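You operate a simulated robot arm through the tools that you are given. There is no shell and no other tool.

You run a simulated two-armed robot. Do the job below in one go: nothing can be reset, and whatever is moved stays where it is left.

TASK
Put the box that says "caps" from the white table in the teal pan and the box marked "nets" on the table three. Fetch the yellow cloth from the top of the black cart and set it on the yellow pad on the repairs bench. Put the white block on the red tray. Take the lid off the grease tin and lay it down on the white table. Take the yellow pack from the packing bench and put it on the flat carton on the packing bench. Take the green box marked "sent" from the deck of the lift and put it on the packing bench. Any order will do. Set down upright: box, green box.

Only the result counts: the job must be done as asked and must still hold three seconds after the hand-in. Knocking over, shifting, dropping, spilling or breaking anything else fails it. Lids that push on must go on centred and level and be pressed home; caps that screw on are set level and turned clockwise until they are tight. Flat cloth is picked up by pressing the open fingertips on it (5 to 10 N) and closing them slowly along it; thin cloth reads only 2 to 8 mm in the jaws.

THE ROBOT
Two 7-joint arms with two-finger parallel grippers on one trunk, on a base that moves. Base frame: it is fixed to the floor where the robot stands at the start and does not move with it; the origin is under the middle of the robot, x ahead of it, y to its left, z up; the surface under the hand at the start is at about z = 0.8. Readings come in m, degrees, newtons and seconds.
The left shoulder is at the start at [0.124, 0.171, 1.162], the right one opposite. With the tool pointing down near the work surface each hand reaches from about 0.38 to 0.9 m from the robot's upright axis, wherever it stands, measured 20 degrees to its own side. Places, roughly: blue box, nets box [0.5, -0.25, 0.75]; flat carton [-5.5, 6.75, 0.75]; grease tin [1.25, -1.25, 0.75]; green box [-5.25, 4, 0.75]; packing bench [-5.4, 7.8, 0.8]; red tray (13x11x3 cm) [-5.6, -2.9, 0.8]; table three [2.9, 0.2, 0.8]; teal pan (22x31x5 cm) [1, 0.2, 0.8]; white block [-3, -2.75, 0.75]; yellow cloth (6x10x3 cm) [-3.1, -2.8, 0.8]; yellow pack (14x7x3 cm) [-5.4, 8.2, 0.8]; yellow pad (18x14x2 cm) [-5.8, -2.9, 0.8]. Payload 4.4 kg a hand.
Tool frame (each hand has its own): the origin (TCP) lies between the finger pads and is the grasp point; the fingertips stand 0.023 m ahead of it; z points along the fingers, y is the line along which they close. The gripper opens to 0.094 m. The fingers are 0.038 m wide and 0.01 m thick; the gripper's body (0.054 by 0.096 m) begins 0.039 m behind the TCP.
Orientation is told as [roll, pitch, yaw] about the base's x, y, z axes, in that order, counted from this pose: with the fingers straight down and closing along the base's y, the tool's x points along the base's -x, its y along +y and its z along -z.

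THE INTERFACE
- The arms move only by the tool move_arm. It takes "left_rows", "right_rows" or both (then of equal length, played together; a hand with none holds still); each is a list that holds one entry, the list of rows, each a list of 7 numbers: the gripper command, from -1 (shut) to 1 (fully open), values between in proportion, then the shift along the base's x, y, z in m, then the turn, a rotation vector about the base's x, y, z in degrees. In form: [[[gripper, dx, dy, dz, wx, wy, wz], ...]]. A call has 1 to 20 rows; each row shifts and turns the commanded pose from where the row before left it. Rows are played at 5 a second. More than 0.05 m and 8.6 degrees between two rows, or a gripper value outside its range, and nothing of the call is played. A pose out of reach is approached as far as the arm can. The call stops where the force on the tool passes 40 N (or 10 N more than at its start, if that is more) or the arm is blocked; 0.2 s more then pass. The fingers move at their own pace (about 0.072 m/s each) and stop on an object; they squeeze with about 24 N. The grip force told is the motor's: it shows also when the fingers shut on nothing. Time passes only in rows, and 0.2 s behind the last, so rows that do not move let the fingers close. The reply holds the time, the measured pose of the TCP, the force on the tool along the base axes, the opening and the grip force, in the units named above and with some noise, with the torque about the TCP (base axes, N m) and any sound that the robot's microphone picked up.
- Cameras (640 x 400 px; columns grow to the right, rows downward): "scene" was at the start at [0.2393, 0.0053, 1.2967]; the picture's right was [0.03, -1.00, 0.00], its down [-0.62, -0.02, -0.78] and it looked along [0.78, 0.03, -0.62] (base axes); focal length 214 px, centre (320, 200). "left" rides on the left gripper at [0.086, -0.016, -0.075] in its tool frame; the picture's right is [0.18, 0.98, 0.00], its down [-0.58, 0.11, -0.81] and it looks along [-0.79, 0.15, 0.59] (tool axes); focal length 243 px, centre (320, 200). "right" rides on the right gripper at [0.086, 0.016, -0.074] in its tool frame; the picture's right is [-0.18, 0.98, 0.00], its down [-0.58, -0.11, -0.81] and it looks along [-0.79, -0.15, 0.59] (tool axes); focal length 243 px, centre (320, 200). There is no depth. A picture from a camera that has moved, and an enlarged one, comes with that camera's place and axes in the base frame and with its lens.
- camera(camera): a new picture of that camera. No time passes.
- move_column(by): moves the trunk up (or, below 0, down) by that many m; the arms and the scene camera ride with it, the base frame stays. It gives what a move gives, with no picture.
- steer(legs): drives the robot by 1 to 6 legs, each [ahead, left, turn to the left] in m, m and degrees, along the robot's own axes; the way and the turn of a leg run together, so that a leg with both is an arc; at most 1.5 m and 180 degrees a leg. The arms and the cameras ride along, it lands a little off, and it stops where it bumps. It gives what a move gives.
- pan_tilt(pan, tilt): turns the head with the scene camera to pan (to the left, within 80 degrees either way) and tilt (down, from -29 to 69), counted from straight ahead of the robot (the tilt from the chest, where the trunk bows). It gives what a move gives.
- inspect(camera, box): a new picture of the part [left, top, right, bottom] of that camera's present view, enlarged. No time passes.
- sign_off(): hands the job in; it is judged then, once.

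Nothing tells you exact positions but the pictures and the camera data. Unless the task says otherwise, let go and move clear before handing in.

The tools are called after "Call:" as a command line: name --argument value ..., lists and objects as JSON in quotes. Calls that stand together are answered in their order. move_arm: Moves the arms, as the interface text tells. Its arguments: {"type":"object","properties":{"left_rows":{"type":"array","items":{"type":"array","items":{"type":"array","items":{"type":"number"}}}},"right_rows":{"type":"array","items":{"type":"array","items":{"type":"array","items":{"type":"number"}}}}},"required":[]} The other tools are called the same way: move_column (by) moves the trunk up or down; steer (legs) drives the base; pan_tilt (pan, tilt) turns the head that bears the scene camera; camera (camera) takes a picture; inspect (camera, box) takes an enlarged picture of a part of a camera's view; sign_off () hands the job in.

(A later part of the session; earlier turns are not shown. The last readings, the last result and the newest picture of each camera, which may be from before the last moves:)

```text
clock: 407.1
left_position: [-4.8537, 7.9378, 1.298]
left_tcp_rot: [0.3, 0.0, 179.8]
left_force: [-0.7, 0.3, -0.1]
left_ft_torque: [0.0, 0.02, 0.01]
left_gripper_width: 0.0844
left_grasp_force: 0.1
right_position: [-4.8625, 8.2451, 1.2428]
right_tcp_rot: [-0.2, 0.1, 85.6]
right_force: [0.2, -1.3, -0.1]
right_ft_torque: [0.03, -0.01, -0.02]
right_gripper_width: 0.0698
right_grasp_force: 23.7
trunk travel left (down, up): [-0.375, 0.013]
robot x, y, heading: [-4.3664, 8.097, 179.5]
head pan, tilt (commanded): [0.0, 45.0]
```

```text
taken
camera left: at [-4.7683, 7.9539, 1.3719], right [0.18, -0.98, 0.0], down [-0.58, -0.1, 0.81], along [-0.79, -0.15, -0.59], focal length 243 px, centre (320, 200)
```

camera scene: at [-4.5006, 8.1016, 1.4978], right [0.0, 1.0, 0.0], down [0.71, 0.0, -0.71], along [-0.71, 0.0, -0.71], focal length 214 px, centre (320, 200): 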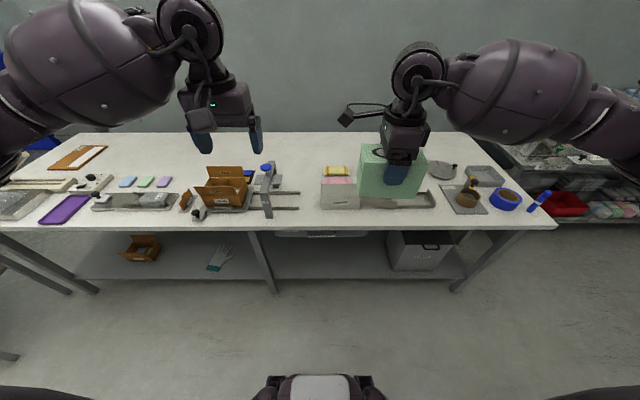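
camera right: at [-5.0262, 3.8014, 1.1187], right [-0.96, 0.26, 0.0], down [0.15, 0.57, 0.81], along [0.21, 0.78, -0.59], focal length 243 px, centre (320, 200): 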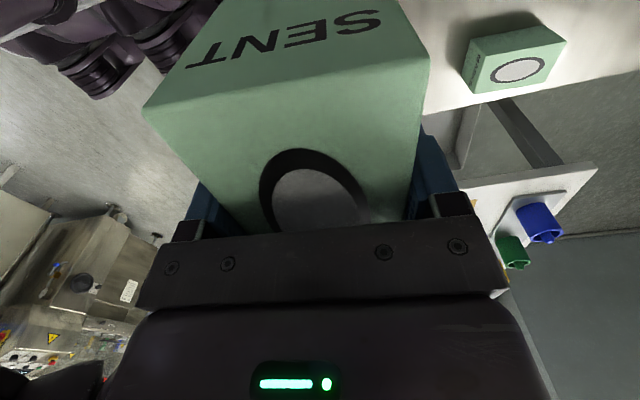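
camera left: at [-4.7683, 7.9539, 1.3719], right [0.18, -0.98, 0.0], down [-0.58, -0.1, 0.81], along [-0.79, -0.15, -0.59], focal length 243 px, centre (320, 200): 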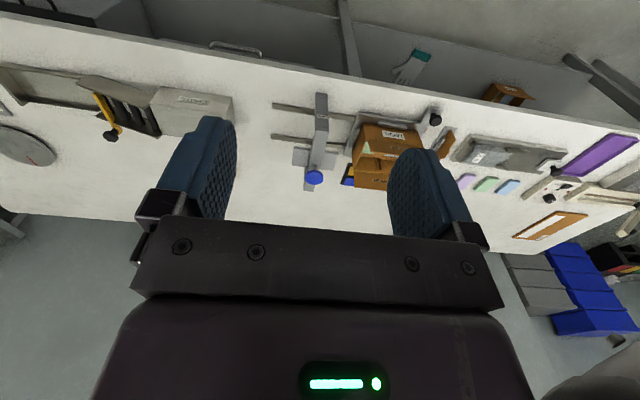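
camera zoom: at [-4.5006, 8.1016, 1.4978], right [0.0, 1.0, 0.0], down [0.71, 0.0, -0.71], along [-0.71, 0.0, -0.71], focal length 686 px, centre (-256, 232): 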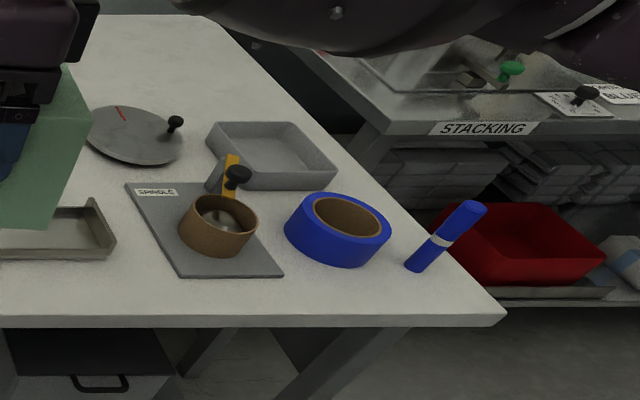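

The yellow pack lies behind a pink one at about (-5.384, 8.186). There's clear bench space around (-5.42, 8.0) for SENT, between the tape gate and the packs. I'll move up to the bench, keeping the hands high.

Call:
move_arm --left_rows '[[[0.8, 0.03, -0.01, 0, 0, 0, 0], [0.8, 0.03, -0.01, 0, 0, 0, 0], [0.8, 0.02, -0.01, 0, 0, 0, 0]]]'

Call:
steer --legs '[[0.27, 0.12, 0]]'

Call:
pan_tilt --pan 0 --tilt 55

Call:
camera --camera "scene"

```text
clock: 407.9
left_position: [-4.774, 7.9049, 1.2977]
left_tcp_rot: [0.2, 0.1, 179.7]
left_force: [-0.1, -0.7, 0.5]
left_ft_torque: [0.01, 0.04, -0.01]
left_gripper_width: 0.0846
left_grasp_force: 0.0
right_position: [-4.8621, 8.2446, 1.2444]
right_tcp_rot: [-0.3, 0.0, 85.7]
right_force: [0.2, 0.2, -1.2]
right_ft_torque: [0.06, 0.06, -0.01]
right_gripper_width: 0.0698
right_grasp_force: 24.1
trunk travel left (down, up): [-0.375, 0.013]
robot x, y, heading: [-4.3627, 8.1001, 179.9]
head pan, tilt (commanded): [0.0, 45.0]
```

```text
clock: 410.0
left_position: [-5.0411, 7.7878, 1.2964]
left_tcp_rot: [0.2, 0.2, 179.7]
left_force: [-0.5, 0.1, -0.2]
left_ft_torque: [-0.02, 0.0, -0.01]
left_gripper_width: 0.0846
left_grasp_force: 0.0
right_position: [-5.1299, 8.1262, 1.2439]
right_tcp_rot: [-0.2, 0.1, 85.5]
right_force: [-0.4, -1.0, -0.7]
right_ft_torque: [0.0, -0.01, -0.01]
right_gripper_width: 0.0698
right_grasp_force: 23.7
trunk travel left (down, up): [-0.375, 0.013]
robot x, y, heading: [-4.6282, 7.9787, 179.3]
head pan, tilt (commanded): [0.0, 45.0]
```

```text
clock: 410.7
left_position: [-5.042, 7.7879, 1.2965]
left_tcp_rot: [0.2, 0.1, 179.7]
left_force: [-0.2, -1.1, 0.6]
left_ft_torque: [0.0, 0.03, 0.0]
left_gripper_width: 0.0844
left_grasp_force: 0.0
right_position: [-5.1299, 8.1267, 1.2435]
right_tcp_rot: [-0.3, 0.2, 85.5]
right_force: [0.9, 0.6, -1.8]
right_ft_torque: [0.0, 0.01, -0.03]
right_gripper_width: 0.0699
right_grasp_force: 23.6
trunk travel left (down, up): [-0.375, 0.013]
robot x, y, heading: [-4.6342, 7.981, 179.7]
head pan, tilt (commanded): [0.0, 55.0]
```

```text
taken
camera scene: at [-4.7584, 7.9823, 1.4844], right [0.01, 1.0, 0.0], down [0.82, 0.0, -0.57], along [-0.57, 0.0, -0.82], focal length 214 px, centre (320, 200)
```

scene: 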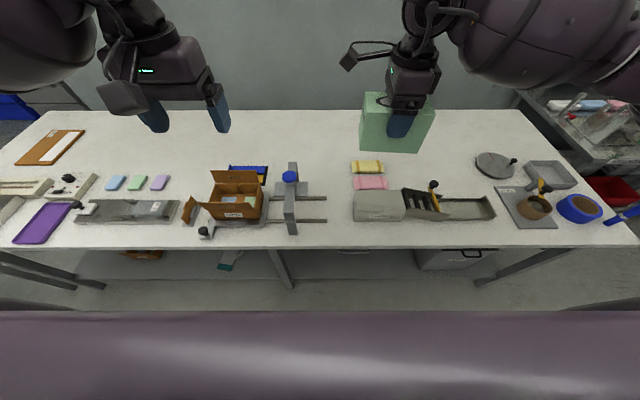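

Call:
inspect --camera "scene" --box '[270, 140, 430, 240]'

Call:
inspect --camera "scene" --box '[0, 110, 160, 210]'

```text
4.00 times, centred on (350, 190) of scene
camera zoom: at [-4.7584, 7.9823, 1.4844], right [0.01, 1.0, 0.0], down [0.82, 0.0, -0.57], along [-0.57, 0.0, -0.82], focal length 858 px, centre (200, 240)
```

zoom: 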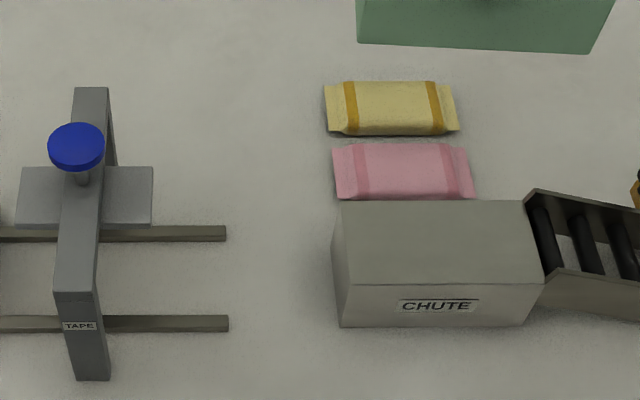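

```text
4.00 times, centred on (80, 160) of scene
camera zoom: at [-4.7584, 7.9823, 1.4844], right [0.01, 1.0, 0.0], down [0.82, 0.0, -0.57], along [-0.57, 0.0, -0.82], focal length 858 px, centre (1280, 360)
```

zoom: 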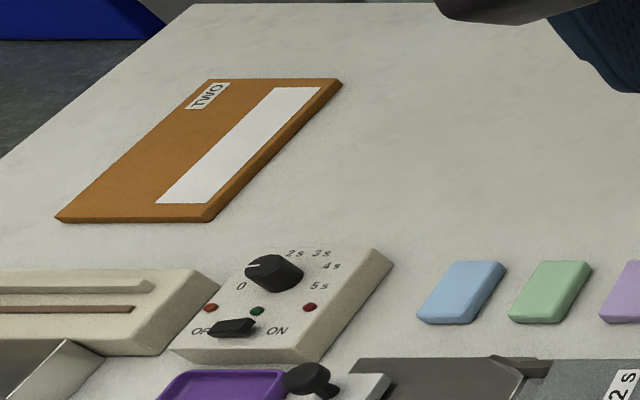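

The spot at (-5.42, 8.0) is free, and there's a gap of about 2.5 cm between the yellow and pink packs. I'll lower the trunk and carry SENT over the spot.

Call:
move_column --by -0.2

Call:
move_arm --right_rows '[[[-1, -0.0414, -0.0181, 0, 0, 0, 0], [-1, -0.0414, -0.0181, 0, 0, 0, 0], [-1, -0.0414, -0.0181, 0, 0, 0, 0], [-1, -0.0414, -0.0181, 0, 0, 0, 0], [-1, -0.0414, -0.0181, 0, 0, 0, 0], [-1, -0.0414, -0.0181, 0, 0, 0, 0], [-1, -0.0414, -0.0181, 0, 0, 0, 0], [-1, 0, 0, -0.03, 0, 0, 0], [-1, 0, 0, -0.03, 0, 0, 0], [-1, 0, 0, 0, 0, 0, 0]]]'

Call:
camera --camera "scene"

Call:
camera --camera "right"

```text
clock: 412.9
left_position: [-5.0444, 7.7885, 1.0945]
left_tcp_rot: [0.2, 0.9, 179.8]
left_force: [0.4, 0.3, 0.6]
left_ft_torque: [-0.02, 0.02, 0.02]
left_gripper_width: 0.0848
left_grasp_force: 0.2
right_position: [-5.1278, 8.1257, 1.0457]
right_tcp_rot: [-0.2, 0.1, 85.5]
right_force: [0.6, 0.9, -1.6]
right_ft_torque: [0.02, 0.02, -0.04]
right_gripper_width: 0.0699
right_grasp_force: 24.6
trunk travel left (down, up): [-0.175, 0.213]
robot x, y, heading: [-4.6301, 7.9787, 179.6]
head pan, tilt (commanded): [0.0, 55.0]
```

```text
clock: 415.1
left_position: [-5.0451, 7.7887, 1.0924]
left_tcp_rot: [0.2, 1.0, 179.8]
left_force: [0.3, 0.5, 0.9]
left_ft_torque: [-0.02, 0.03, -0.01]
left_gripper_width: 0.0845
left_grasp_force: 0.0
right_position: [-5.4189, 7.9993, 0.9819]
right_tcp_rot: [-0.2, 0.2, 85.6]
right_force: [0.3, 0.5, -1.1]
right_ft_torque: [-0.01, -0.02, 0.02]
right_gripper_width: 0.0698
right_grasp_force: 23.8
trunk travel left (down, up): [-0.175, 0.213]
robot x, y, heading: [-4.6284, 7.9798, 179.7]
head pan, tilt (commanded): [0.0, 55.0]
```

```text
taken
camera scene: at [-4.8542, 7.983, 1.2742], right [0.01, 1.0, 0.0], down [0.82, 0.0, -0.57], along [-0.57, 0.0, -0.82], focal length 214 px, centre (320, 200)
```

scene: 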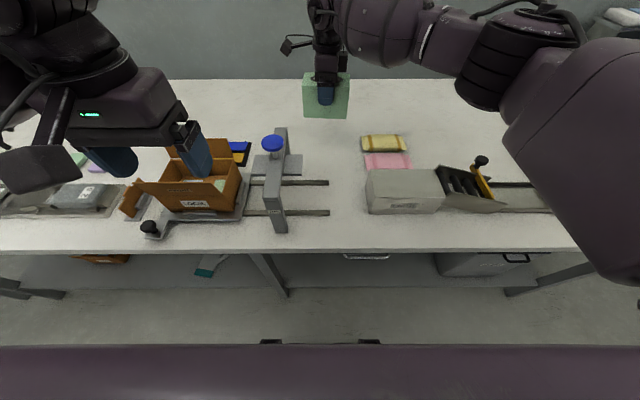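

```text
taken
camera right: at [-5.4415, 7.9151, 1.0564], right [-0.97, 0.26, 0.0], down [0.15, 0.57, 0.8], along [0.21, 0.78, -0.59], focal length 243 px, centre (320, 200)
```

right: 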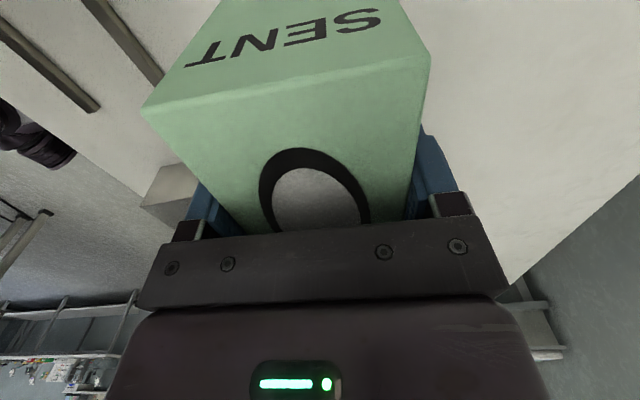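

SENT is above the free spot. I'll lower it toward the bench.

Call:
move_arm --right_rows '[[[-1, 0, 0, -0.035, 0, 0, 0], [-1, 0, 0, -0.035, 0, 0, 0], [-1, 0, 0, -0.025, 0, 0, 0], [-1, 0, 0, -0.008, 0, 0, 0], [-1, 0, 0, 0, 0, 0, 0]]]'

Call:
inspect --camera "scene" --box '[240, 60, 440, 210]'

Call:
move_arm --right_rows '[[[-1, 0, 0, -0.004, 0, 0, 0], [-1, 0, 0, -0.003, 0, 0, 0], [-1, 0, 0, 0, 0, 0, 0]]]'

```text
clock: 416.3
left_position: [-5.0454, 7.7872, 1.093]
left_tcp_rot: [0.3, 1.0, 179.7]
left_force: [0.3, -0.4, -0.3]
left_ft_torque: [0.01, 0.05, 0.0]
left_gripper_width: 0.0844
left_grasp_force: 0.1
right_position: [-5.4202, 7.9986, 0.88]
right_tcp_rot: [-0.1, 0.0, 85.5]
right_force: [0.7, -1.0, -2.1]
right_ft_torque: [0.01, 0.03, 0.01]
right_gripper_width: 0.07
right_grasp_force: 23.8
trunk travel left (down, up): [-0.175, 0.213]
robot x, y, heading: [-4.6308, 7.9778, 179.5]
head pan, tilt (commanded): [0.0, 55.0]
```

```text
2.67 times, centred on (340, 135) of scene
camera zoom: at [-4.8547, 7.9827, 1.274], right [0.01, 1.0, 0.0], down [0.82, 0.0, -0.57], along [-0.57, 0.0, -0.82], focal length 572 px, centre (267, 373)
```

zoom: 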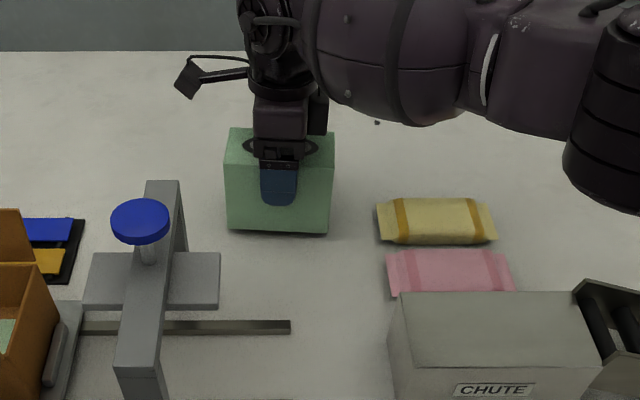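

```text
clock: 417.1
left_position: [-5.0449, 7.7882, 1.0923]
left_tcp_rot: [0.3, 1.0, 179.7]
left_force: [0.5, -0.5, 0.0]
left_ft_torque: [-0.03, -0.01, 0.0]
left_gripper_width: 0.0846
left_grasp_force: 0.0
right_position: [-5.4198, 7.9998, 0.8738]
right_tcp_rot: [-0.2, 0.1, 85.4]
right_force: [-0.8, 0.0, -0.9]
right_ft_torque: [0.02, -0.02, -0.01]
right_gripper_width: 0.0697
right_grasp_force: 23.8
trunk travel left (down, up): [-0.175, 0.213]
robot x, y, heading: [-4.6328, 7.9828, 179.7]
head pan, tilt (commanded): [0.0, 55.0]
```

Call:
move_arm --right_rows '[[[-1, 0, 0, -0.003, 0, 0, 0], [-1, 0, 0, 0, 0, 0, 0]]]'

Call:
move_arm --right_rows '[[[-1, 0, 0, -0.003, 0, 0, 0], [-1, 0, 0, 0, 0, 0, 0]]]'

Call:
move_arm --right_rows '[[[-1, 0, 0, -0.002, 0, 0, 0], [-1, 0, 0, 0, 0, 0, 0]]]'

```text
clock: 417.7
left_position: [-5.0443, 7.7882, 1.0924]
left_tcp_rot: [0.2, 1.0, 179.8]
left_force: [0.2, -0.3, -1.1]
left_ft_torque: [-0.01, 0.0, 0.03]
left_gripper_width: 0.0844
left_grasp_force: 0.0
right_position: [-5.4196, 8.0, 0.871]
right_tcp_rot: [-0.2, 0.2, 85.5]
right_force: [0.3, 0.4, -0.6]
right_ft_torque: [-0.02, 0.0, -0.01]
right_gripper_width: 0.0697
right_grasp_force: 23.8
trunk travel left (down, up): [-0.175, 0.213]
robot x, y, heading: [-4.633, 7.977, 179.8]
head pan, tilt (commanded): [0.0, 55.0]
```

```text
clock: 418.3
left_position: [-5.0447, 7.7873, 1.0915]
left_tcp_rot: [0.2, 0.9, 179.7]
left_force: [0.1, 0.0, -0.4]
left_ft_torque: [-0.03, 0.01, 0.0]
left_gripper_width: 0.0845
left_grasp_force: 0.0
right_position: [-5.4206, 7.9989, 0.8672]
right_tcp_rot: [-0.2, 0.2, 85.5]
right_force: [1.2, 0.2, -2.1]
right_ft_torque: [0.06, 0.01, 0.03]
right_gripper_width: 0.0701
right_grasp_force: 23.8
trunk travel left (down, up): [-0.175, 0.213]
robot x, y, heading: [-4.6293, 7.9827, 179.6]
head pan, tilt (commanded): [0.0, 55.0]
```

```text
clock: 418.9
left_position: [-5.0442, 7.7872, 1.0926]
left_tcp_rot: [0.2, 0.9, 179.7]
left_force: [-0.4, 0.2, -0.6]
left_ft_torque: [-0.02, -0.01, 0.0]
left_gripper_width: 0.0846
left_grasp_force: 0.0
right_position: [-5.4204, 8.0001, 0.8678]
right_tcp_rot: [-0.2, 0.3, 85.4]
right_force: [0.0, -0.2, 6.8]
right_ft_torque: [0.56, 0.26, -0.02]
right_gripper_width: 0.0699
right_grasp_force: 24.0
trunk travel left (down, up): [-0.175, 0.213]
robot x, y, heading: [-4.6308, 7.9771, 179.7]
head pan, tilt (commanded): [0.0, 55.0]
```

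Contact with the bench. I'll seat it 1 mm more, release and rise.

Call:
move_arm --right_rows '[[[-1, 0, 0, -0.001, 0, 0, 0], [0.2, 0, 0, 0, 0, 0, 0], [0.9, 0, 0, 0, 0, 0, 0], [0.9, 0, 0, 0, 0, 0, 0], [0.9, 0, 0, 0.01, 0, 0, 0], [0.9, 0, 0, 0.03, 0, 0, 0], [0.9, 0, 0, 0.04, 0, 0, 0], [0.9, 0, 0, 0.04, 0, 0, 0], [0.9, 0, 0, 0.04, 0, 0, 0], [0.9, 0, 0, 0.03, 0, 0, 0], [0.9, 0, 0, 0, 0, 0, 0]]]'

Call:
inspect --camera "scene" --box '[240, 60, 440, 210]'

Call:
camera --camera "right"

```text
clock: 421.3
left_position: [-5.0455, 7.787, 1.0915]
left_tcp_rot: [0.2, 1.0, 179.7]
left_force: [-0.7, 0.6, -0.2]
left_ft_torque: [0.02, 0.02, 0.0]
left_gripper_width: 0.0845
left_grasp_force: 0.0
right_position: [-5.4197, 8.0, 1.0547]
right_tcp_rot: [-0.3, 0.1, 85.6]
right_force: [0.5, -0.3, -0.7]
right_ft_torque: [-0.05, 0.0, -0.01]
right_gripper_width: 0.0895
right_grasp_force: 0.0
trunk travel left (down, up): [-0.175, 0.213]
robot x, y, heading: [-4.6325, 7.9796, 179.5]
head pan, tilt (commanded): [0.0, 55.0]
```

```text
2.67 times, centred on (340, 135) of scene
camera zoom: at [-4.8551, 7.9828, 1.2737], right [0.01, 1.0, 0.0], down [0.82, 0.0, -0.57], along [-0.57, 0.0, -0.82], focal length 572 px, centre (267, 373)
```

zoom: 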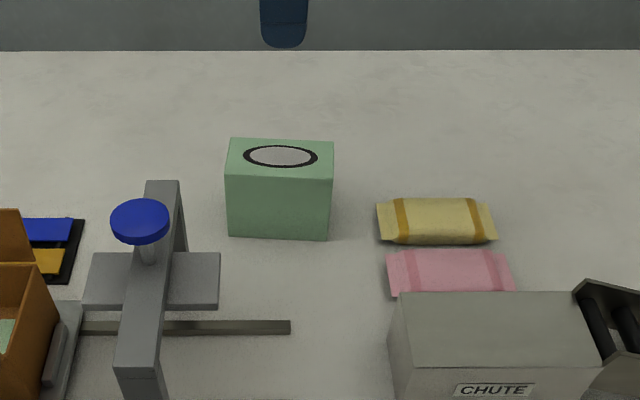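

```text
taken
camera right: at [-5.4415, 7.916, 1.1291], right [-0.97, 0.26, -0.01], down [0.15, 0.57, 0.81], along [0.21, 0.78, -0.59], focal length 243 px, centre (320, 200)
```

right: 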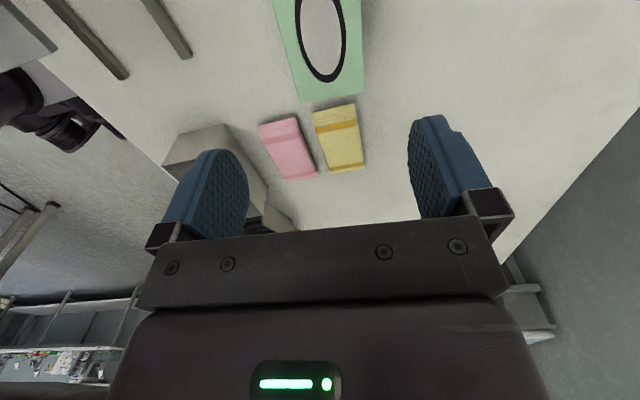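

SENT is upright on the packing bench. I'll move the right hand above the yellow pack and check alignment with the hand camera.

Call:
move_arm --right_rows '[[[0.8, 0.004, 0.038, 0, 0, 0, 0.9], [0.8, 0.004, 0.038, 0, 0, 0, 0.9], [0.8, 0.004, 0.038, 0, 0, 0, 0.9], [0.8, 0.004, 0.038, 0, 0, 0, 0.9], [0.8, 0.004, 0.038, -0.02, 0, 0, 0.8], [0.8, 0, 0, -0.04, 0, 0, 0], [0.8, 0, 0, -0.04, 0, 0, 0], [0.8, 0, 0, 0, 0, 0, 0]]]'

Call:
camera --camera "right"

Call:
inspect --camera "scene" --box '[320, 60, 480, 200]'

```text
clock: 423.1
left_position: [-5.0434, 7.787, 1.0925]
left_tcp_rot: [0.2, 0.8, 179.6]
left_force: [0.3, 0.1, -0.5]
left_ft_torque: [-0.02, -0.01, -0.01]
left_gripper_width: 0.0846
left_grasp_force: 0.0
right_position: [-5.3993, 8.1889, 0.9554]
right_tcp_rot: [-0.2, 0.2, 89.9]
right_force: [0.9, -0.4, 0.9]
right_ft_torque: [0.01, -0.02, 0.0]
right_gripper_width: 0.0846
right_grasp_force: 0.0
trunk travel left (down, up): [-0.175, 0.213]
robot x, y, heading: [-4.6286, 7.9826, 179.6]
head pan, tilt (commanded): [0.0, 55.0]
```

```text
taken
camera right: at [-5.4157, 8.1021, 1.0296], right [-0.98, 0.19, 0.0], down [0.11, 0.58, 0.8], along [0.15, 0.79, -0.59], focal length 243 px, centre (320, 200)
```

right: 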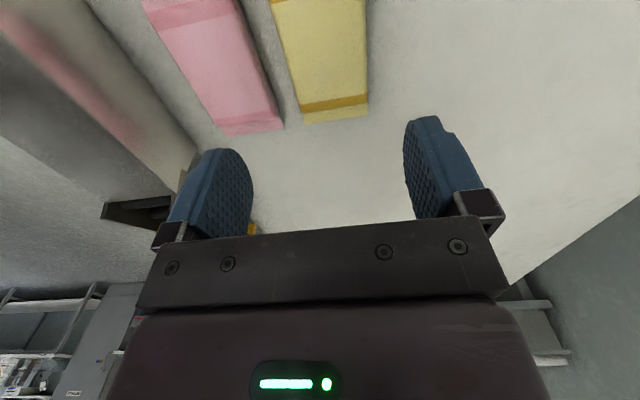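

```text
2.86 times, centred on (400, 130) of scene
camera zoom: at [-4.854, 7.9825, 1.2743], right [0.01, 1.0, 0.0], down [0.82, 0.0, -0.57], along [-0.57, 0.0, -0.82], focal length 613 px, centre (91, 400)
```

zoom: 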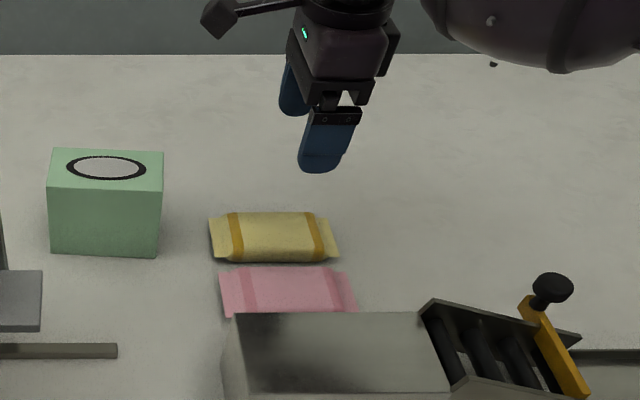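

The yellow pack is centred at (-5.404, 8.188), aligned with y, with clear gaps on both sides. I'll adjust a few millimetres and descend.

Call:
move_arm --right_rows '[[[0.66, -0.005, 0.006, -0.02, 0, 0, 0], [0.66, 0, 0, -0.03, 0, 0, 0], [0.66, 0, 0, -0.025, 0, 0, 0], [0.66, 0, 0, 0, 0, 0, 0]]]'

Call:
camera --camera "right"

Call:
inspect --camera "scene" --box '[320, 60, 480, 200]'

```text
clock: 424.1
left_position: [-5.0436, 7.7885, 1.092]
left_tcp_rot: [0.1, 1.0, 179.8]
left_force: [0.0, 0.0, 0.0]
left_ft_torque: [0.0, 0.07, -0.02]
left_gripper_width: 0.0846
left_grasp_force: 0.1
right_position: [-5.4047, 8.1956, 0.8812]
right_tcp_rot: [-0.1, 0.2, 89.9]
right_force: [0.7, 0.1, 0.3]
right_ft_torque: [-0.02, 0.01, 0.02]
right_gripper_width: 0.0782
right_grasp_force: 0.1
trunk travel left (down, up): [-0.175, 0.213]
robot x, y, heading: [-4.6305, 7.9786, 179.5]
head pan, tilt (commanded): [0.0, 55.0]
```

```text
taken
camera right: at [-5.421, 8.1089, 0.9554], right [-0.98, 0.19, 0.0], down [0.11, 0.58, 0.81], along [0.15, 0.79, -0.59], focal length 243 px, centre (320, 200)
```

right: 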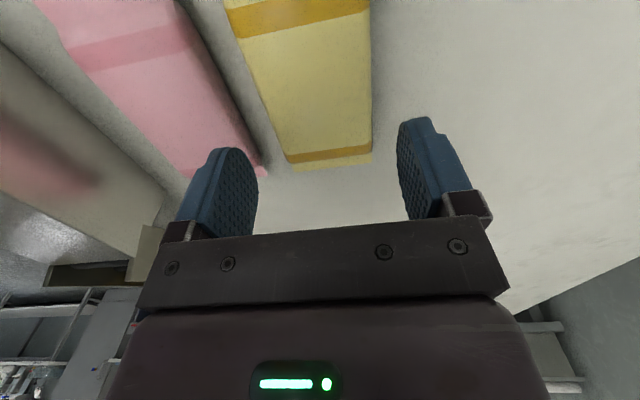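

```text
2.86 times, centred on (400, 130) of scene
camera zoom: at [-4.8542, 7.9827, 1.2742], right [0.01, 1.0, 0.0], down [0.82, 0.0, -0.57], along [-0.57, 0.0, -0.82], focal length 613 px, centre (91, 400)
```

zoom: 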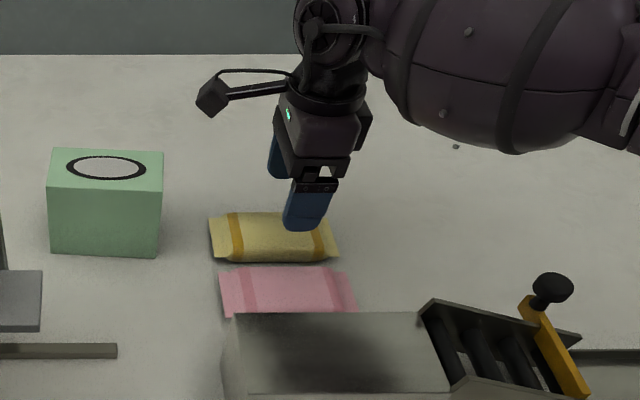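

The finger path is clear of the pink pack by about 1 cm. I'll go down the final 5 cm.

Call:
move_arm --right_rows '[[[0.66, 0.001, 0, -0.02, 0, 0, 0], [0.66, 0, 0, -0.018, 0, 0, 0], [0.66, 0, 0, -0.012, 0, 0, 0], [0.66, 0, 0, 0, 0, 0, 0]]]'

Call:
camera --camera "right"

Call:
inspect --camera "scene" --box '[320, 60, 480, 200]'

```text
clock: 425.1
left_position: [-5.0447, 7.7872, 1.0916]
left_tcp_rot: [0.3, 0.9, 179.6]
left_force: [-1.1, 0.5, 0.1]
left_ft_torque: [-0.01, 0.02, 0.0]
left_gripper_width: 0.0846
left_grasp_force: 0.0
right_position: [-5.4053, 8.1953, 0.8317]
right_tcp_rot: [-0.2, 0.1, 89.8]
right_force: [-0.4, 0.0, -0.4]
right_ft_torque: [0.03, 0.0, 0.0]
right_gripper_width: 0.0778
right_grasp_force: 0.1
trunk travel left (down, up): [-0.175, 0.213]
robot x, y, heading: [-4.6285, 7.977, 179.4]
head pan, tilt (commanded): [0.0, 55.0]
```

```text
taken
camera right: at [-5.4211, 8.109, 0.905], right [-0.98, 0.19, 0.0], down [0.11, 0.58, 0.81], along [0.15, 0.79, -0.59], focal length 243 px, centre (320, 200)
```

right: 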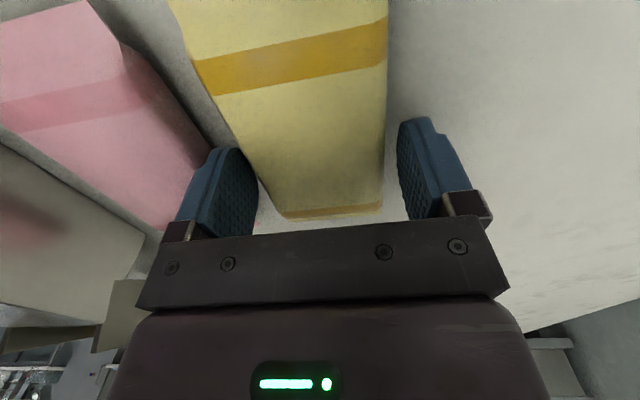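

```text
2.86 times, centred on (400, 130) of scene
camera zoom: at [-4.8544, 7.9827, 1.2741], right [0.01, 1.0, 0.0], down [0.82, 0.0, -0.57], along [-0.57, 0.0, -0.82], focal length 613 px, centre (91, 400)
```

zoom: 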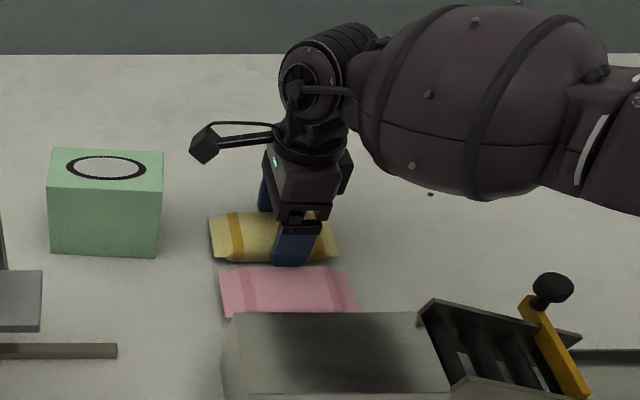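

The fingers straddle the pack. I'll go down 3 mm more, close gently and lift a little.

Call:
move_arm --right_rows '[[[0.66, 0, 0, -0.003, 0, 0, 0], [0.4, 0, 0, 0, 0, 0, 0], [0.2, 0, 0, 0, 0, 0, 0], [-0.2, 0, 0, 0, 0, 0, 0], [-1, 0, 0, 0, 0, 0, 0], [-1, 0, 0, 0, 0, 0, 0], [-1, 0, 0, 0, 0, 0, 0]]]'

Call:
move_arm --right_rows '[[[-1, 0, 0, 0.01, 0, 0, 0], [-1, 0, 0, 0.02, 0, 0, 0], [-1, 0, 0, 0.03, 0, 0, 0], [-1, 0, 0, 0.04, 0, 0, 0], [-1, 0, 0, 0.045, 0, 0, 0], [-1, 0, 0, 0.045, 0, 0, 0], [-1, 0, 0, 0.03, 0, 0, 0], [-1, 0, 0, 0, 0, 0, 0]]]'

Call:
camera --camera "right"

Call:
camera --camera "scene"

```text
clock: 426.7
left_position: [-5.0451, 7.7876, 1.0918]
left_tcp_rot: [0.2, 1.0, 179.6]
left_force: [0.0, 0.9, -0.5]
left_ft_torque: [0.01, -0.02, -0.02]
left_gripper_width: 0.0847
left_grasp_force: 0.0
right_position: [-5.4042, 8.1946, 0.8281]
right_tcp_rot: [-0.2, 0.1, 89.9]
right_force: [-0.3, 0.3, 1.3]
right_ft_torque: [-0.01, 0.02, 0.01]
right_gripper_width: 0.0648
right_grasp_force: 23.4
trunk travel left (down, up): [-0.175, 0.213]
robot x, y, heading: [-4.6308, 7.9833, 179.6]
head pan, tilt (commanded): [0.0, 55.0]
```

```text
clock: 428.5
left_position: [-5.0458, 7.7884, 1.0919]
left_tcp_rot: [0.2, 1.0, 179.7]
left_force: [0.2, 0.2, -0.4]
left_ft_torque: [0.04, -0.02, 0.02]
left_gripper_width: 0.0845
left_grasp_force: 0.0
right_position: [-5.4036, 8.1965, 1.0481]
right_tcp_rot: [-0.2, 0.2, 89.9]
right_force: [0.8, -0.4, 0.5]
right_ft_torque: [0.0, -0.03, 0.02]
right_gripper_width: 0.0646
right_grasp_force: 23.9
trunk travel left (down, up): [-0.175, 0.213]
robot x, y, heading: [-4.6314, 7.979, 179.6]
head pan, tilt (commanded): [0.0, 55.0]
```

```text
taken
camera right: at [-5.4202, 8.1091, 1.1231], right [-0.98, 0.19, 0.0], down [0.11, 0.58, 0.81], along [0.15, 0.79, -0.59], focal length 243 px, centre (320, 200)
```

right: 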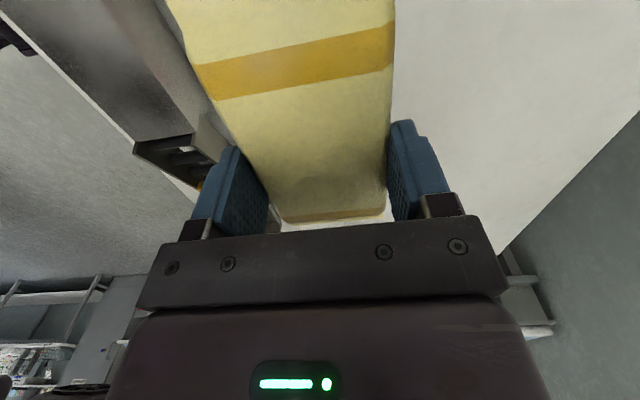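

```text
taken
camera scene: at [-4.8551, 7.9828, 1.2738], right [0.01, 1.0, 0.0], down [0.82, 0.0, -0.57], along [-0.57, 0.0, -0.82], focal length 214 px, centre (320, 200)
```

scene: 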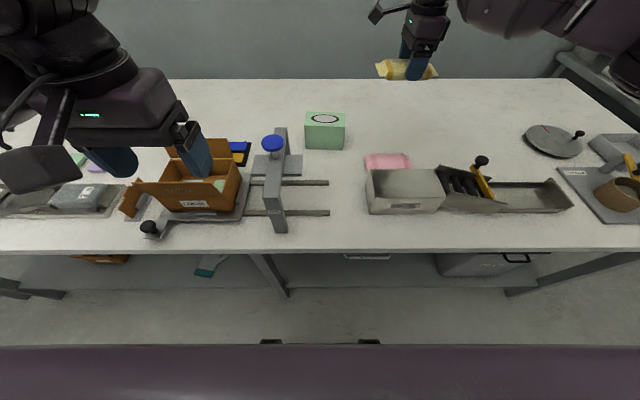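

The yellow pack is held securely. The flat carton at about (-5.55, 6.73) is deep on the bench and next to another table, so I'll approach it turned about 25° left. First I'll retract, back off and strafe.

Call:
move_arm --right_rows '[[[-1, 0.04, 0, 0.015, 0, 0, 0], [-1, 0.045, 0, 0.015, 0, 0, 0], [-1, 0.045, 0, 0.015, 0, 0, 0], [-1, 0.045, -0.01, 0.01, 0, 0, 0], [-1, 0.045, -0.01, 0, 0, 0, 0], [-1, 0.045, -0.01, 0, 0, 0, 0], [-1, 0, 0, 0, 0, 0, 0]]]'

Call:
steer --legs '[[-0.42, 0, 0], [0, 1.05, 0.4]]'

Call:
pan_tilt --pan 15 --tilt 40

Call:
camera --camera "scene"

```text
clock: 430.1
left_position: [-5.0453, 7.7869, 1.0923]
left_tcp_rot: [0.2, 1.0, 179.8]
left_force: [-0.4, 0.4, 0.0]
left_ft_torque: [-0.05, -0.01, -0.02]
left_gripper_width: 0.0847
left_grasp_force: 0.0
right_position: [-5.1387, 8.1641, 1.1013]
right_tcp_rot: [-0.3, 0.1, 89.9]
right_force: [-0.3, 0.2, -0.7]
right_ft_torque: [-0.03, -0.02, 0.01]
right_gripper_width: 0.0647
right_grasp_force: 24.1
trunk travel left (down, up): [-0.175, 0.213]
robot x, y, heading: [-4.6318, 7.979, 179.6]
head pan, tilt (commanded): [0.0, 55.0]
```

```text
clock: 441.5
left_position: [-4.6129, 6.7413, 1.0909]
left_tcp_rot: [0.2, 1.0, -178.1]
left_force: [-0.2, -1.0, 0.5]
left_ft_torque: [-0.02, 0.01, 0.0]
left_gripper_width: 0.0846
left_grasp_force: 0.1
right_position: [-4.7206, 7.1145, 1.1032]
right_tcp_rot: [-0.2, 0.2, 92.1]
right_force: [0.2, 0.1, -0.1]
right_ft_torque: [0.0, 0.01, 0.02]
right_gripper_width: 0.0648
right_grasp_force: 23.8
trunk travel left (down, up): [-0.175, 0.213]
robot x, y, heading: [-4.2054, 6.9499, -178.1]
head pan, tilt (commanded): [0.0, 55.0]
```

```text
clock: 442.3
left_position: [-4.6121, 6.7428, 1.0917]
left_tcp_rot: [0.2, 1.0, -178.0]
left_force: [-0.2, -0.5, 0.8]
left_ft_torque: [-0.02, -0.01, 0.0]
left_gripper_width: 0.0846
left_grasp_force: 0.1
right_position: [-4.7223, 7.1143, 1.1027]
right_tcp_rot: [-0.2, 0.2, 92.1]
right_force: [-0.4, -0.1, 0.0]
right_ft_torque: [-0.02, -0.01, -0.01]
right_gripper_width: 0.0647
right_grasp_force: 24.0
trunk travel left (down, up): [-0.175, 0.213]
robot x, y, heading: [-4.204, 6.948, -178.0]
head pan, tilt (commanded): [15.0, 40.0]
```

```text
taken
camera scene: at [-4.4389, 6.9221, 1.2946], right [-0.29, 0.96, 0.0], down [0.62, 0.19, -0.77], along [-0.73, -0.22, -0.64], focal length 214 px, centre (320, 200)
```

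scene: 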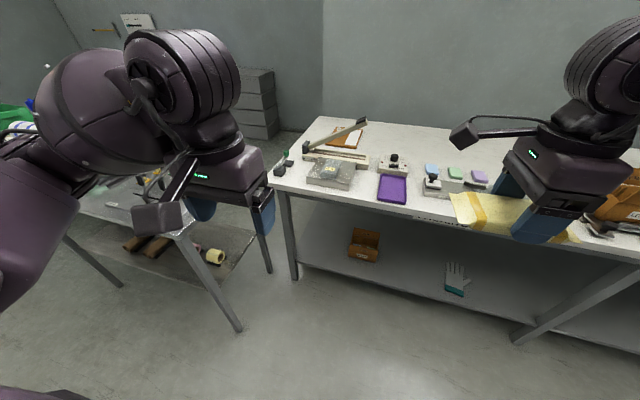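

Call:
inspect --camera "scene" --box '[260, 100, 440, 220]'

Call:
camera --camera "left"

```text
3.33 times, centred on (350, 160) of scene
camera zoom: at [-4.4389, 6.9221, 1.2946], right [-0.29, 0.96, 0.0], down [0.62, 0.19, -0.77], along [-0.73, -0.22, -0.64], focal length 715 px, centre (220, 333)
```

zoom: 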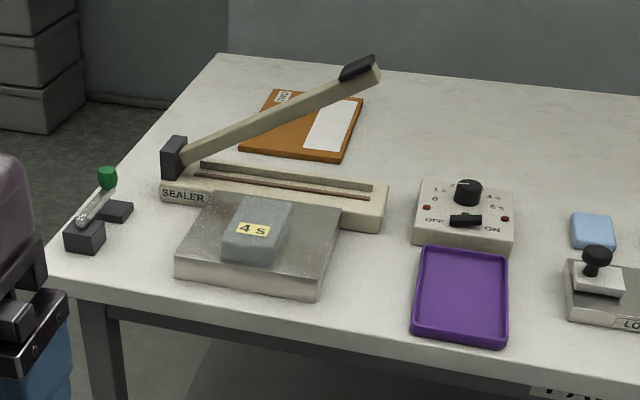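

```text
taken
camera left: at [-4.5279, 6.7616, 1.1676], right [0.22, -0.98, 0.01], down [-0.59, -0.13, 0.8], along [-0.78, -0.18, -0.6], focal length 243 px, centre (320, 200)
```

left: 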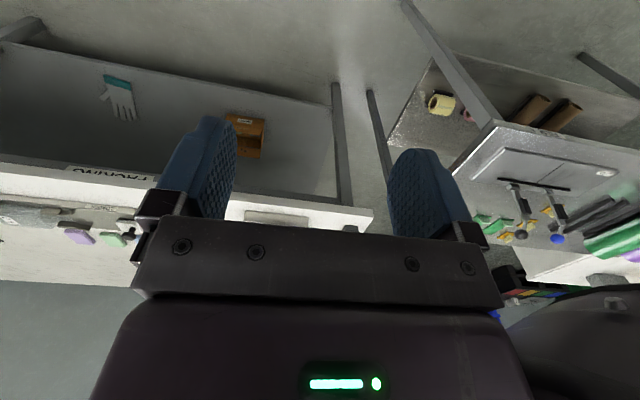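

The flat carton lies behind a heat sealer whose raised arm peaks at about z≈1.0 near (-5.27, 6.85). I'll raise the trunk 0.1 m so my forearm clears it, turn left, and approach in steps.

Call:
move_column --by 0.1

Call:
steer --legs '[[0, 0, 33], [0.3, -0.15, 0]]'

Call:
pan_tilt --pan -20 --tilt 45

Call:
camera --camera "scene"

```text
clock: 443.6
left_position: [-4.6126, 6.7408, 1.1914]
left_tcp_rot: [0.2, 1.0, -178.2]
left_force: [-1.6, 0.3, -0.4]
left_ft_torque: [-0.05, 0.01, -0.01]
left_gripper_width: 0.0841
left_grasp_force: 0.1
right_position: [-4.7214, 7.1142, 1.2018]
right_tcp_rot: [-0.4, 0.1, 92.1]
right_force: [-0.2, -0.4, -0.1]
right_ft_torque: [0.01, -0.02, 0.02]
right_gripper_width: 0.0644
right_grasp_force: 24.1
trunk travel left (down, up): [-0.275, 0.113]
robot x, y, heading: [-4.209, 6.9449, -178.0]
head pan, tilt (commanded): [15.0, 40.0]
```

```text
clock: 447.4
left_position: [-4.7629, 6.5096, 1.1919]
left_tcp_rot: [0.2, 1.0, -145.4]
left_force: [0.1, 0.1, -0.8]
left_ft_torque: [0.04, 0.0, -0.02]
left_gripper_width: 0.0848
left_grasp_force: 0.0
right_position: [-5.0546, 6.763, 1.2021]
right_tcp_rot: [-0.1, 0.2, 124.9]
right_force: [-0.8, -0.4, -0.3]
right_ft_torque: [-0.01, 0.03, 0.02]
right_gripper_width: 0.0649
right_grasp_force: 24.3
trunk travel left (down, up): [-0.275, 0.113]
robot x, y, heading: [-4.5316, 6.9006, -145.3]
head pan, tilt (commanded): [15.0, 40.0]
```

```text
clock: 448.4
left_position: [-4.7624, 6.5104, 1.1925]
left_tcp_rot: [0.2, 1.1, -145.4]
left_force: [0.0, 0.1, 0.1]
left_ft_torque: [0.01, 0.01, 0.01]
left_gripper_width: 0.0845
left_grasp_force: 0.0
right_position: [-5.0523, 6.7647, 1.2037]
right_tcp_rot: [-0.1, 0.3, 124.7]
right_force: [0.1, -0.6, 0.7]
right_ft_torque: [0.03, -0.01, 0.0]
right_gripper_width: 0.0645
right_grasp_force: 24.2
trunk travel left (down, up): [-0.275, 0.113]
robot x, y, heading: [-4.5311, 6.9021, -145.5]
head pan, tilt (commanded): [-20.0, 45.0]
```

```text
taken
camera scene: at [-4.6719, 6.8421, 1.3955], right [-0.25, 0.97, 0.0], down [0.68, 0.18, -0.71], along [-0.68, -0.18, -0.71], focal length 214 px, centre (320, 200)
```

scene: 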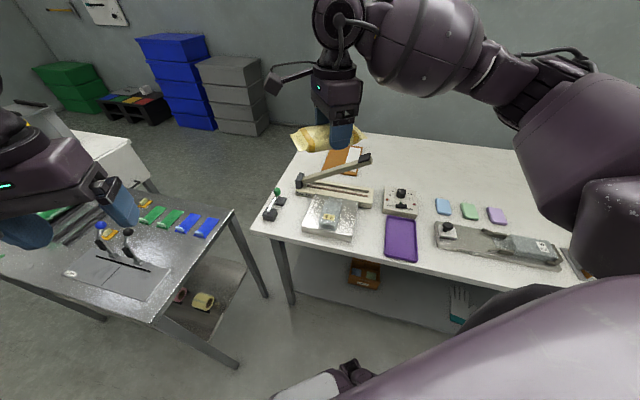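

Call:
inspect --camera "scene" --box '[250, 120, 430, 250]'

Call:
camera --camera "right"

```text
3.08 times, centred on (340, 185) of scene
camera zoom: at [-4.6719, 6.8421, 1.3955], right [-0.25, 0.97, 0.0], down [0.68, 0.18, -0.71], along [-0.68, -0.18, -0.71], focal length 660 px, centre (258, 246)
```

zoom: 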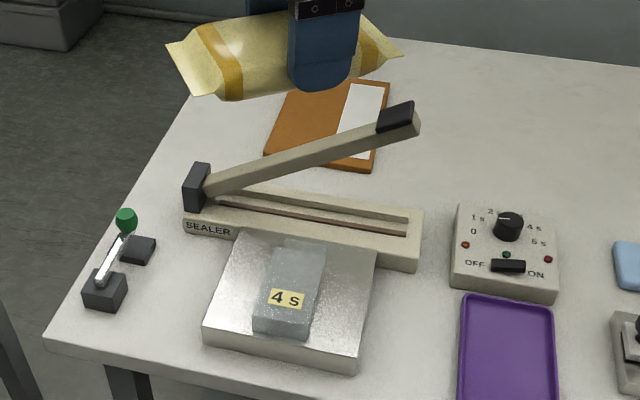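

```text
taken
camera right: at [-5.0174, 6.6834, 1.2772], right [-0.91, -0.41, 0.0], down [-0.25, 0.54, 0.81], along [-0.33, 0.74, -0.59], focal length 243 px, centre (320, 200)
```

right: 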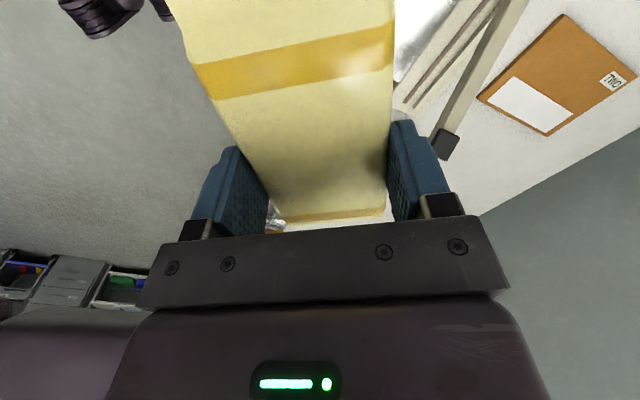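

The sealer arm tip is at (-5.288, 6.852, 0.995). I'll turn another 14° left, close in to x≈-4.645, and raise the trunk a little more so the forearm has clearance.

Call:
move_column --by 0.05

Call:
steer --legs '[[0, 0, 14], [0.088, -0.075, 0]]'

Call:
pan_tilt --pan -30 --tilt 50

Call:
camera --camera "scene"

```text
clock: 449.3
left_position: [-4.7611, 6.5083, 1.2403]
left_tcp_rot: [0.2, 1.0, -145.3]
left_force: [0.2, -0.4, -0.5]
left_ft_torque: [0.02, -0.06, -0.01]
left_gripper_width: 0.0848
left_grasp_force: 0.0
right_position: [-5.0542, 6.7635, 1.2535]
right_tcp_rot: [-0.2, 0.1, 124.8]
right_force: [-0.9, 0.5, -1.0]
right_ft_torque: [0.02, -0.02, 0.01]
right_gripper_width: 0.0647
right_grasp_force: 23.8
trunk travel left (down, up): [-0.325, 0.063]
robot x, y, heading: [-4.5305, 6.9013, -145.6]
head pan, tilt (commanded): [-20.0, 45.0]
```

```text
clock: 451.5
left_position: [-4.7745, 6.449, 1.2426]
left_tcp_rot: [0.3, 1.0, -131.4]
left_force: [-1.0, 0.5, -0.5]
left_ft_torque: [0.0, -0.02, 0.02]
left_gripper_width: 0.0847
left_grasp_force: 0.0
right_position: [-5.1195, 6.6248, 1.2526]
right_tcp_rot: [-0.2, 0.2, 138.8]
right_force: [-0.7, 0.4, -0.1]
right_ft_torque: [0.01, -0.01, 0.0]
right_gripper_width: 0.0646
right_grasp_force: 24.1
trunk travel left (down, up): [-0.325, 0.063]
robot x, y, heading: [-4.6434, 6.8873, -131.4]
head pan, tilt (commanded): [-20.0, 45.0]
```

```text
clock: 452.2
left_position: [-4.7731, 6.4482, 1.2424]
left_tcp_rot: [0.2, 1.0, -131.4]
left_force: [-0.4, -0.2, 0.9]
left_ft_torque: [0.0, 0.02, 0.01]
left_gripper_width: 0.0847
left_grasp_force: 0.1
right_position: [-5.1179, 6.6248, 1.2531]
right_tcp_rot: [-0.2, 0.2, 138.8]
right_force: [0.0, -0.6, 0.4]
right_ft_torque: [0.01, 0.0, -0.01]
right_gripper_width: 0.0647
right_grasp_force: 24.2
trunk travel left (down, up): [-0.325, 0.063]
robot x, y, heading: [-4.6462, 6.8861, -131.5]
head pan, tilt (commanded): [-30.0, 50.0]
```

```text
taken
camera scene: at [-4.7559, 6.8202, 1.4409], right [-0.32, 0.95, 0.0], down [0.73, 0.24, -0.64], along [-0.61, -0.21, -0.77], focal length 214 px, centre (320, 200)
```

scene: 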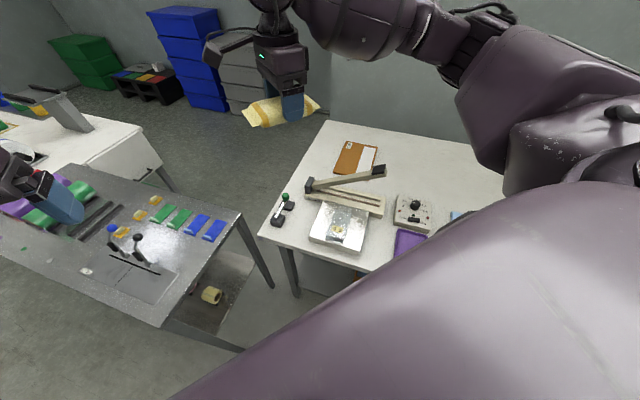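

I'm in position and the bench items are undisturbed. I'll extend the right hand high over the carton while turning the pack to lie along its length.

Call:
move_arm --right_rows '[[[-1, -0.0424, 0.0117, 0, 0, 0, 4.6], [-1, -0.0424, 0.0117, 0, 0, 0, 4.6], [-1, -0.0424, 0.0117, 0, 0, 0, 4.6], [-1, -0.0424, 0.0117, 0, 0, 0, 4.6], [-1, -0.0424, 0.0117, 0, 0, 0, 4.6], [-1, -0.0424, 0.0117, 0, 0, 0, 4.6], [-1, -0.0424, 0.0117, 0, 0, 0, 4.6], [-1, -0.0424, 0.0117, 0, 0, 0, 4.6], [-1, -0.0424, 0.0117, 0, 0, 0, 4.4], [-1, 0, 0, -0.03, 0, 0, 0], [-1, 0, 0, -0.03, 0, 0, 0], [-1, 0, 0, 0, 0, 0, 0]]]'

Call:
camera --camera "right"

Call:
camera --camera "scene"

```text
clock: 454.8
left_position: [-4.7724, 6.4493, 1.2428]
left_tcp_rot: [0.1, 1.0, -131.4]
left_force: [-0.2, -0.6, -0.4]
left_ft_torque: [0.06, -0.01, 0.0]
left_gripper_width: 0.0845
left_grasp_force: 0.0
right_position: [-5.4996, 6.7316, 1.1914]
right_tcp_rot: [-0.2, 0.1, -179.9]
right_force: [-0.3, -0.9, -0.2]
right_ft_torque: [0.0, 0.03, -0.01]
right_gripper_width: 0.0646
right_grasp_force: 23.7
trunk travel left (down, up): [-0.325, 0.063]
robot x, y, heading: [-4.6433, 6.886, -131.3]
head pan, tilt (commanded): [-30.0, 50.0]
```

```text
taken
camera right: at [-5.4124, 6.7145, 1.2669], right [-0.18, -0.98, 0.0], down [-0.58, 0.11, 0.81], along [-0.79, 0.15, -0.59], focal length 243 px, centre (320, 200)
```

right: 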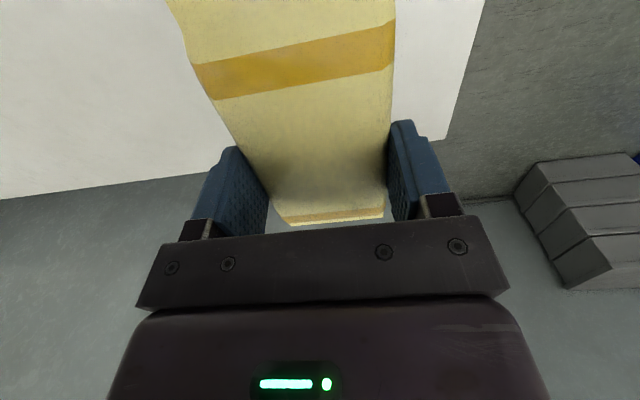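

```text
taken
camera scene: at [-4.7558, 6.8203, 1.4409], right [-0.32, 0.95, 0.0], down [0.73, 0.24, -0.64], along [-0.61, -0.2, -0.77], focal length 214 px, centre (320, 200)
```

scene: 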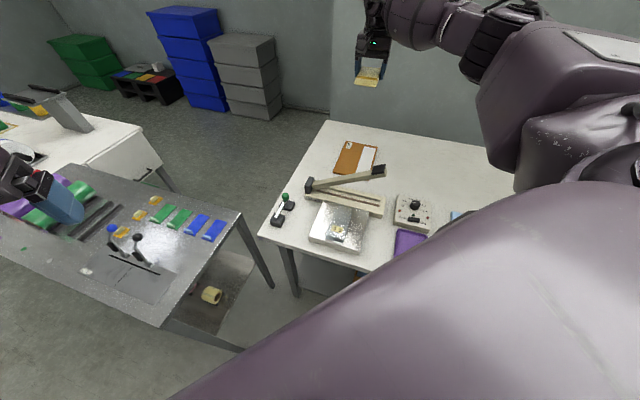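

Call:
move_arm --right_rows '[[[-1, 0, 0, -0.04, 0, 0, 0], [-1, 0, 0, -0.04, 0, 0, 0], [-1, 0, 0, -0.04, 0, 0, 0], [-1, 0, 0, -0.03, 0, 0, 0], [-1, 0, 0, 0, 0, 0, 0]]]'

Call:
pan_tilt --pan -35 --tilt 40

Call:
camera --camera "scene"

Call:
camera --camera "right"

```text
clock: 456.0
left_position: [-4.7725, 6.4483, 1.2423]
left_tcp_rot: [0.3, 1.0, -131.4]
left_force: [1.4, 0.1, 1.3]
left_ft_torque: [0.0, -0.01, -0.01]
left_gripper_width: 0.0845
left_grasp_force: 0.1
right_position: [-5.499, 6.7298, 1.0409]
right_tcp_rot: [-0.2, 0.1, -180.1]
right_force: [-0.4, -0.2, -0.4]
right_ft_torque: [0.02, -0.01, 0.01]
right_gripper_width: 0.0646
right_grasp_force: 24.2
trunk travel left (down, up): [-0.325, 0.063]
robot x, y, heading: [-4.6447, 6.8846, -131.6]
head pan, tilt (commanded): [-30.0, 50.0]
```

```text
clock: 456.7
left_position: [-4.7723, 6.4465, 1.2436]
left_tcp_rot: [0.2, 1.0, -131.4]
left_force: [0.4, -0.2, 0.1]
left_ft_torque: [0.03, 0.02, 0.03]
left_gripper_width: 0.0846
left_grasp_force: 0.0
right_position: [-5.4982, 6.7303, 1.0406]
right_tcp_rot: [-0.2, 0.2, -180.0]
right_force: [0.4, 0.6, 0.9]
right_ft_torque: [0.02, 0.01, 0.0]
right_gripper_width: 0.0644
right_grasp_force: 24.0
trunk travel left (down, up): [-0.325, 0.063]
robot x, y, heading: [-4.6421, 6.8851, -131.4]
head pan, tilt (commanded): [-35.0, 40.0]
```

```text
taken
camera scene: at [-4.7659, 6.8247, 1.4549], right [-0.23, 0.97, 0.0], down [0.63, 0.15, -0.77], along [-0.74, -0.18, -0.64], focal length 214 px, centre (320, 200)
```

scene: 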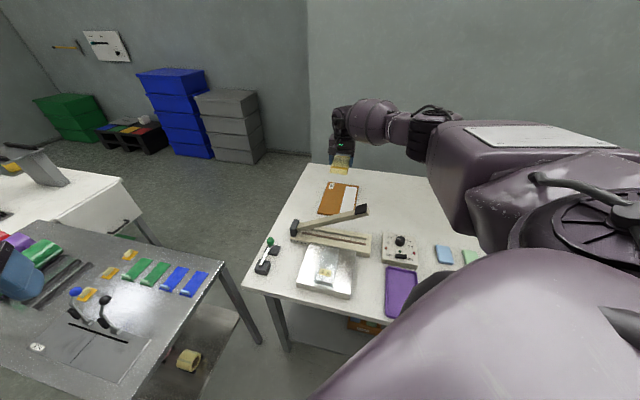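

```text
taken
camera right: at [-5.4128, 6.7131, 1.1152], right [-0.18, -0.98, 0.0], down [-0.58, 0.11, 0.81], along [-0.79, 0.15, -0.59], focal length 243 px, centre (320, 200)
```

right: 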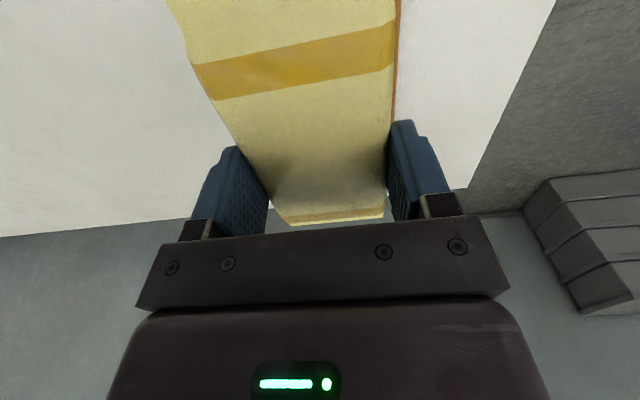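

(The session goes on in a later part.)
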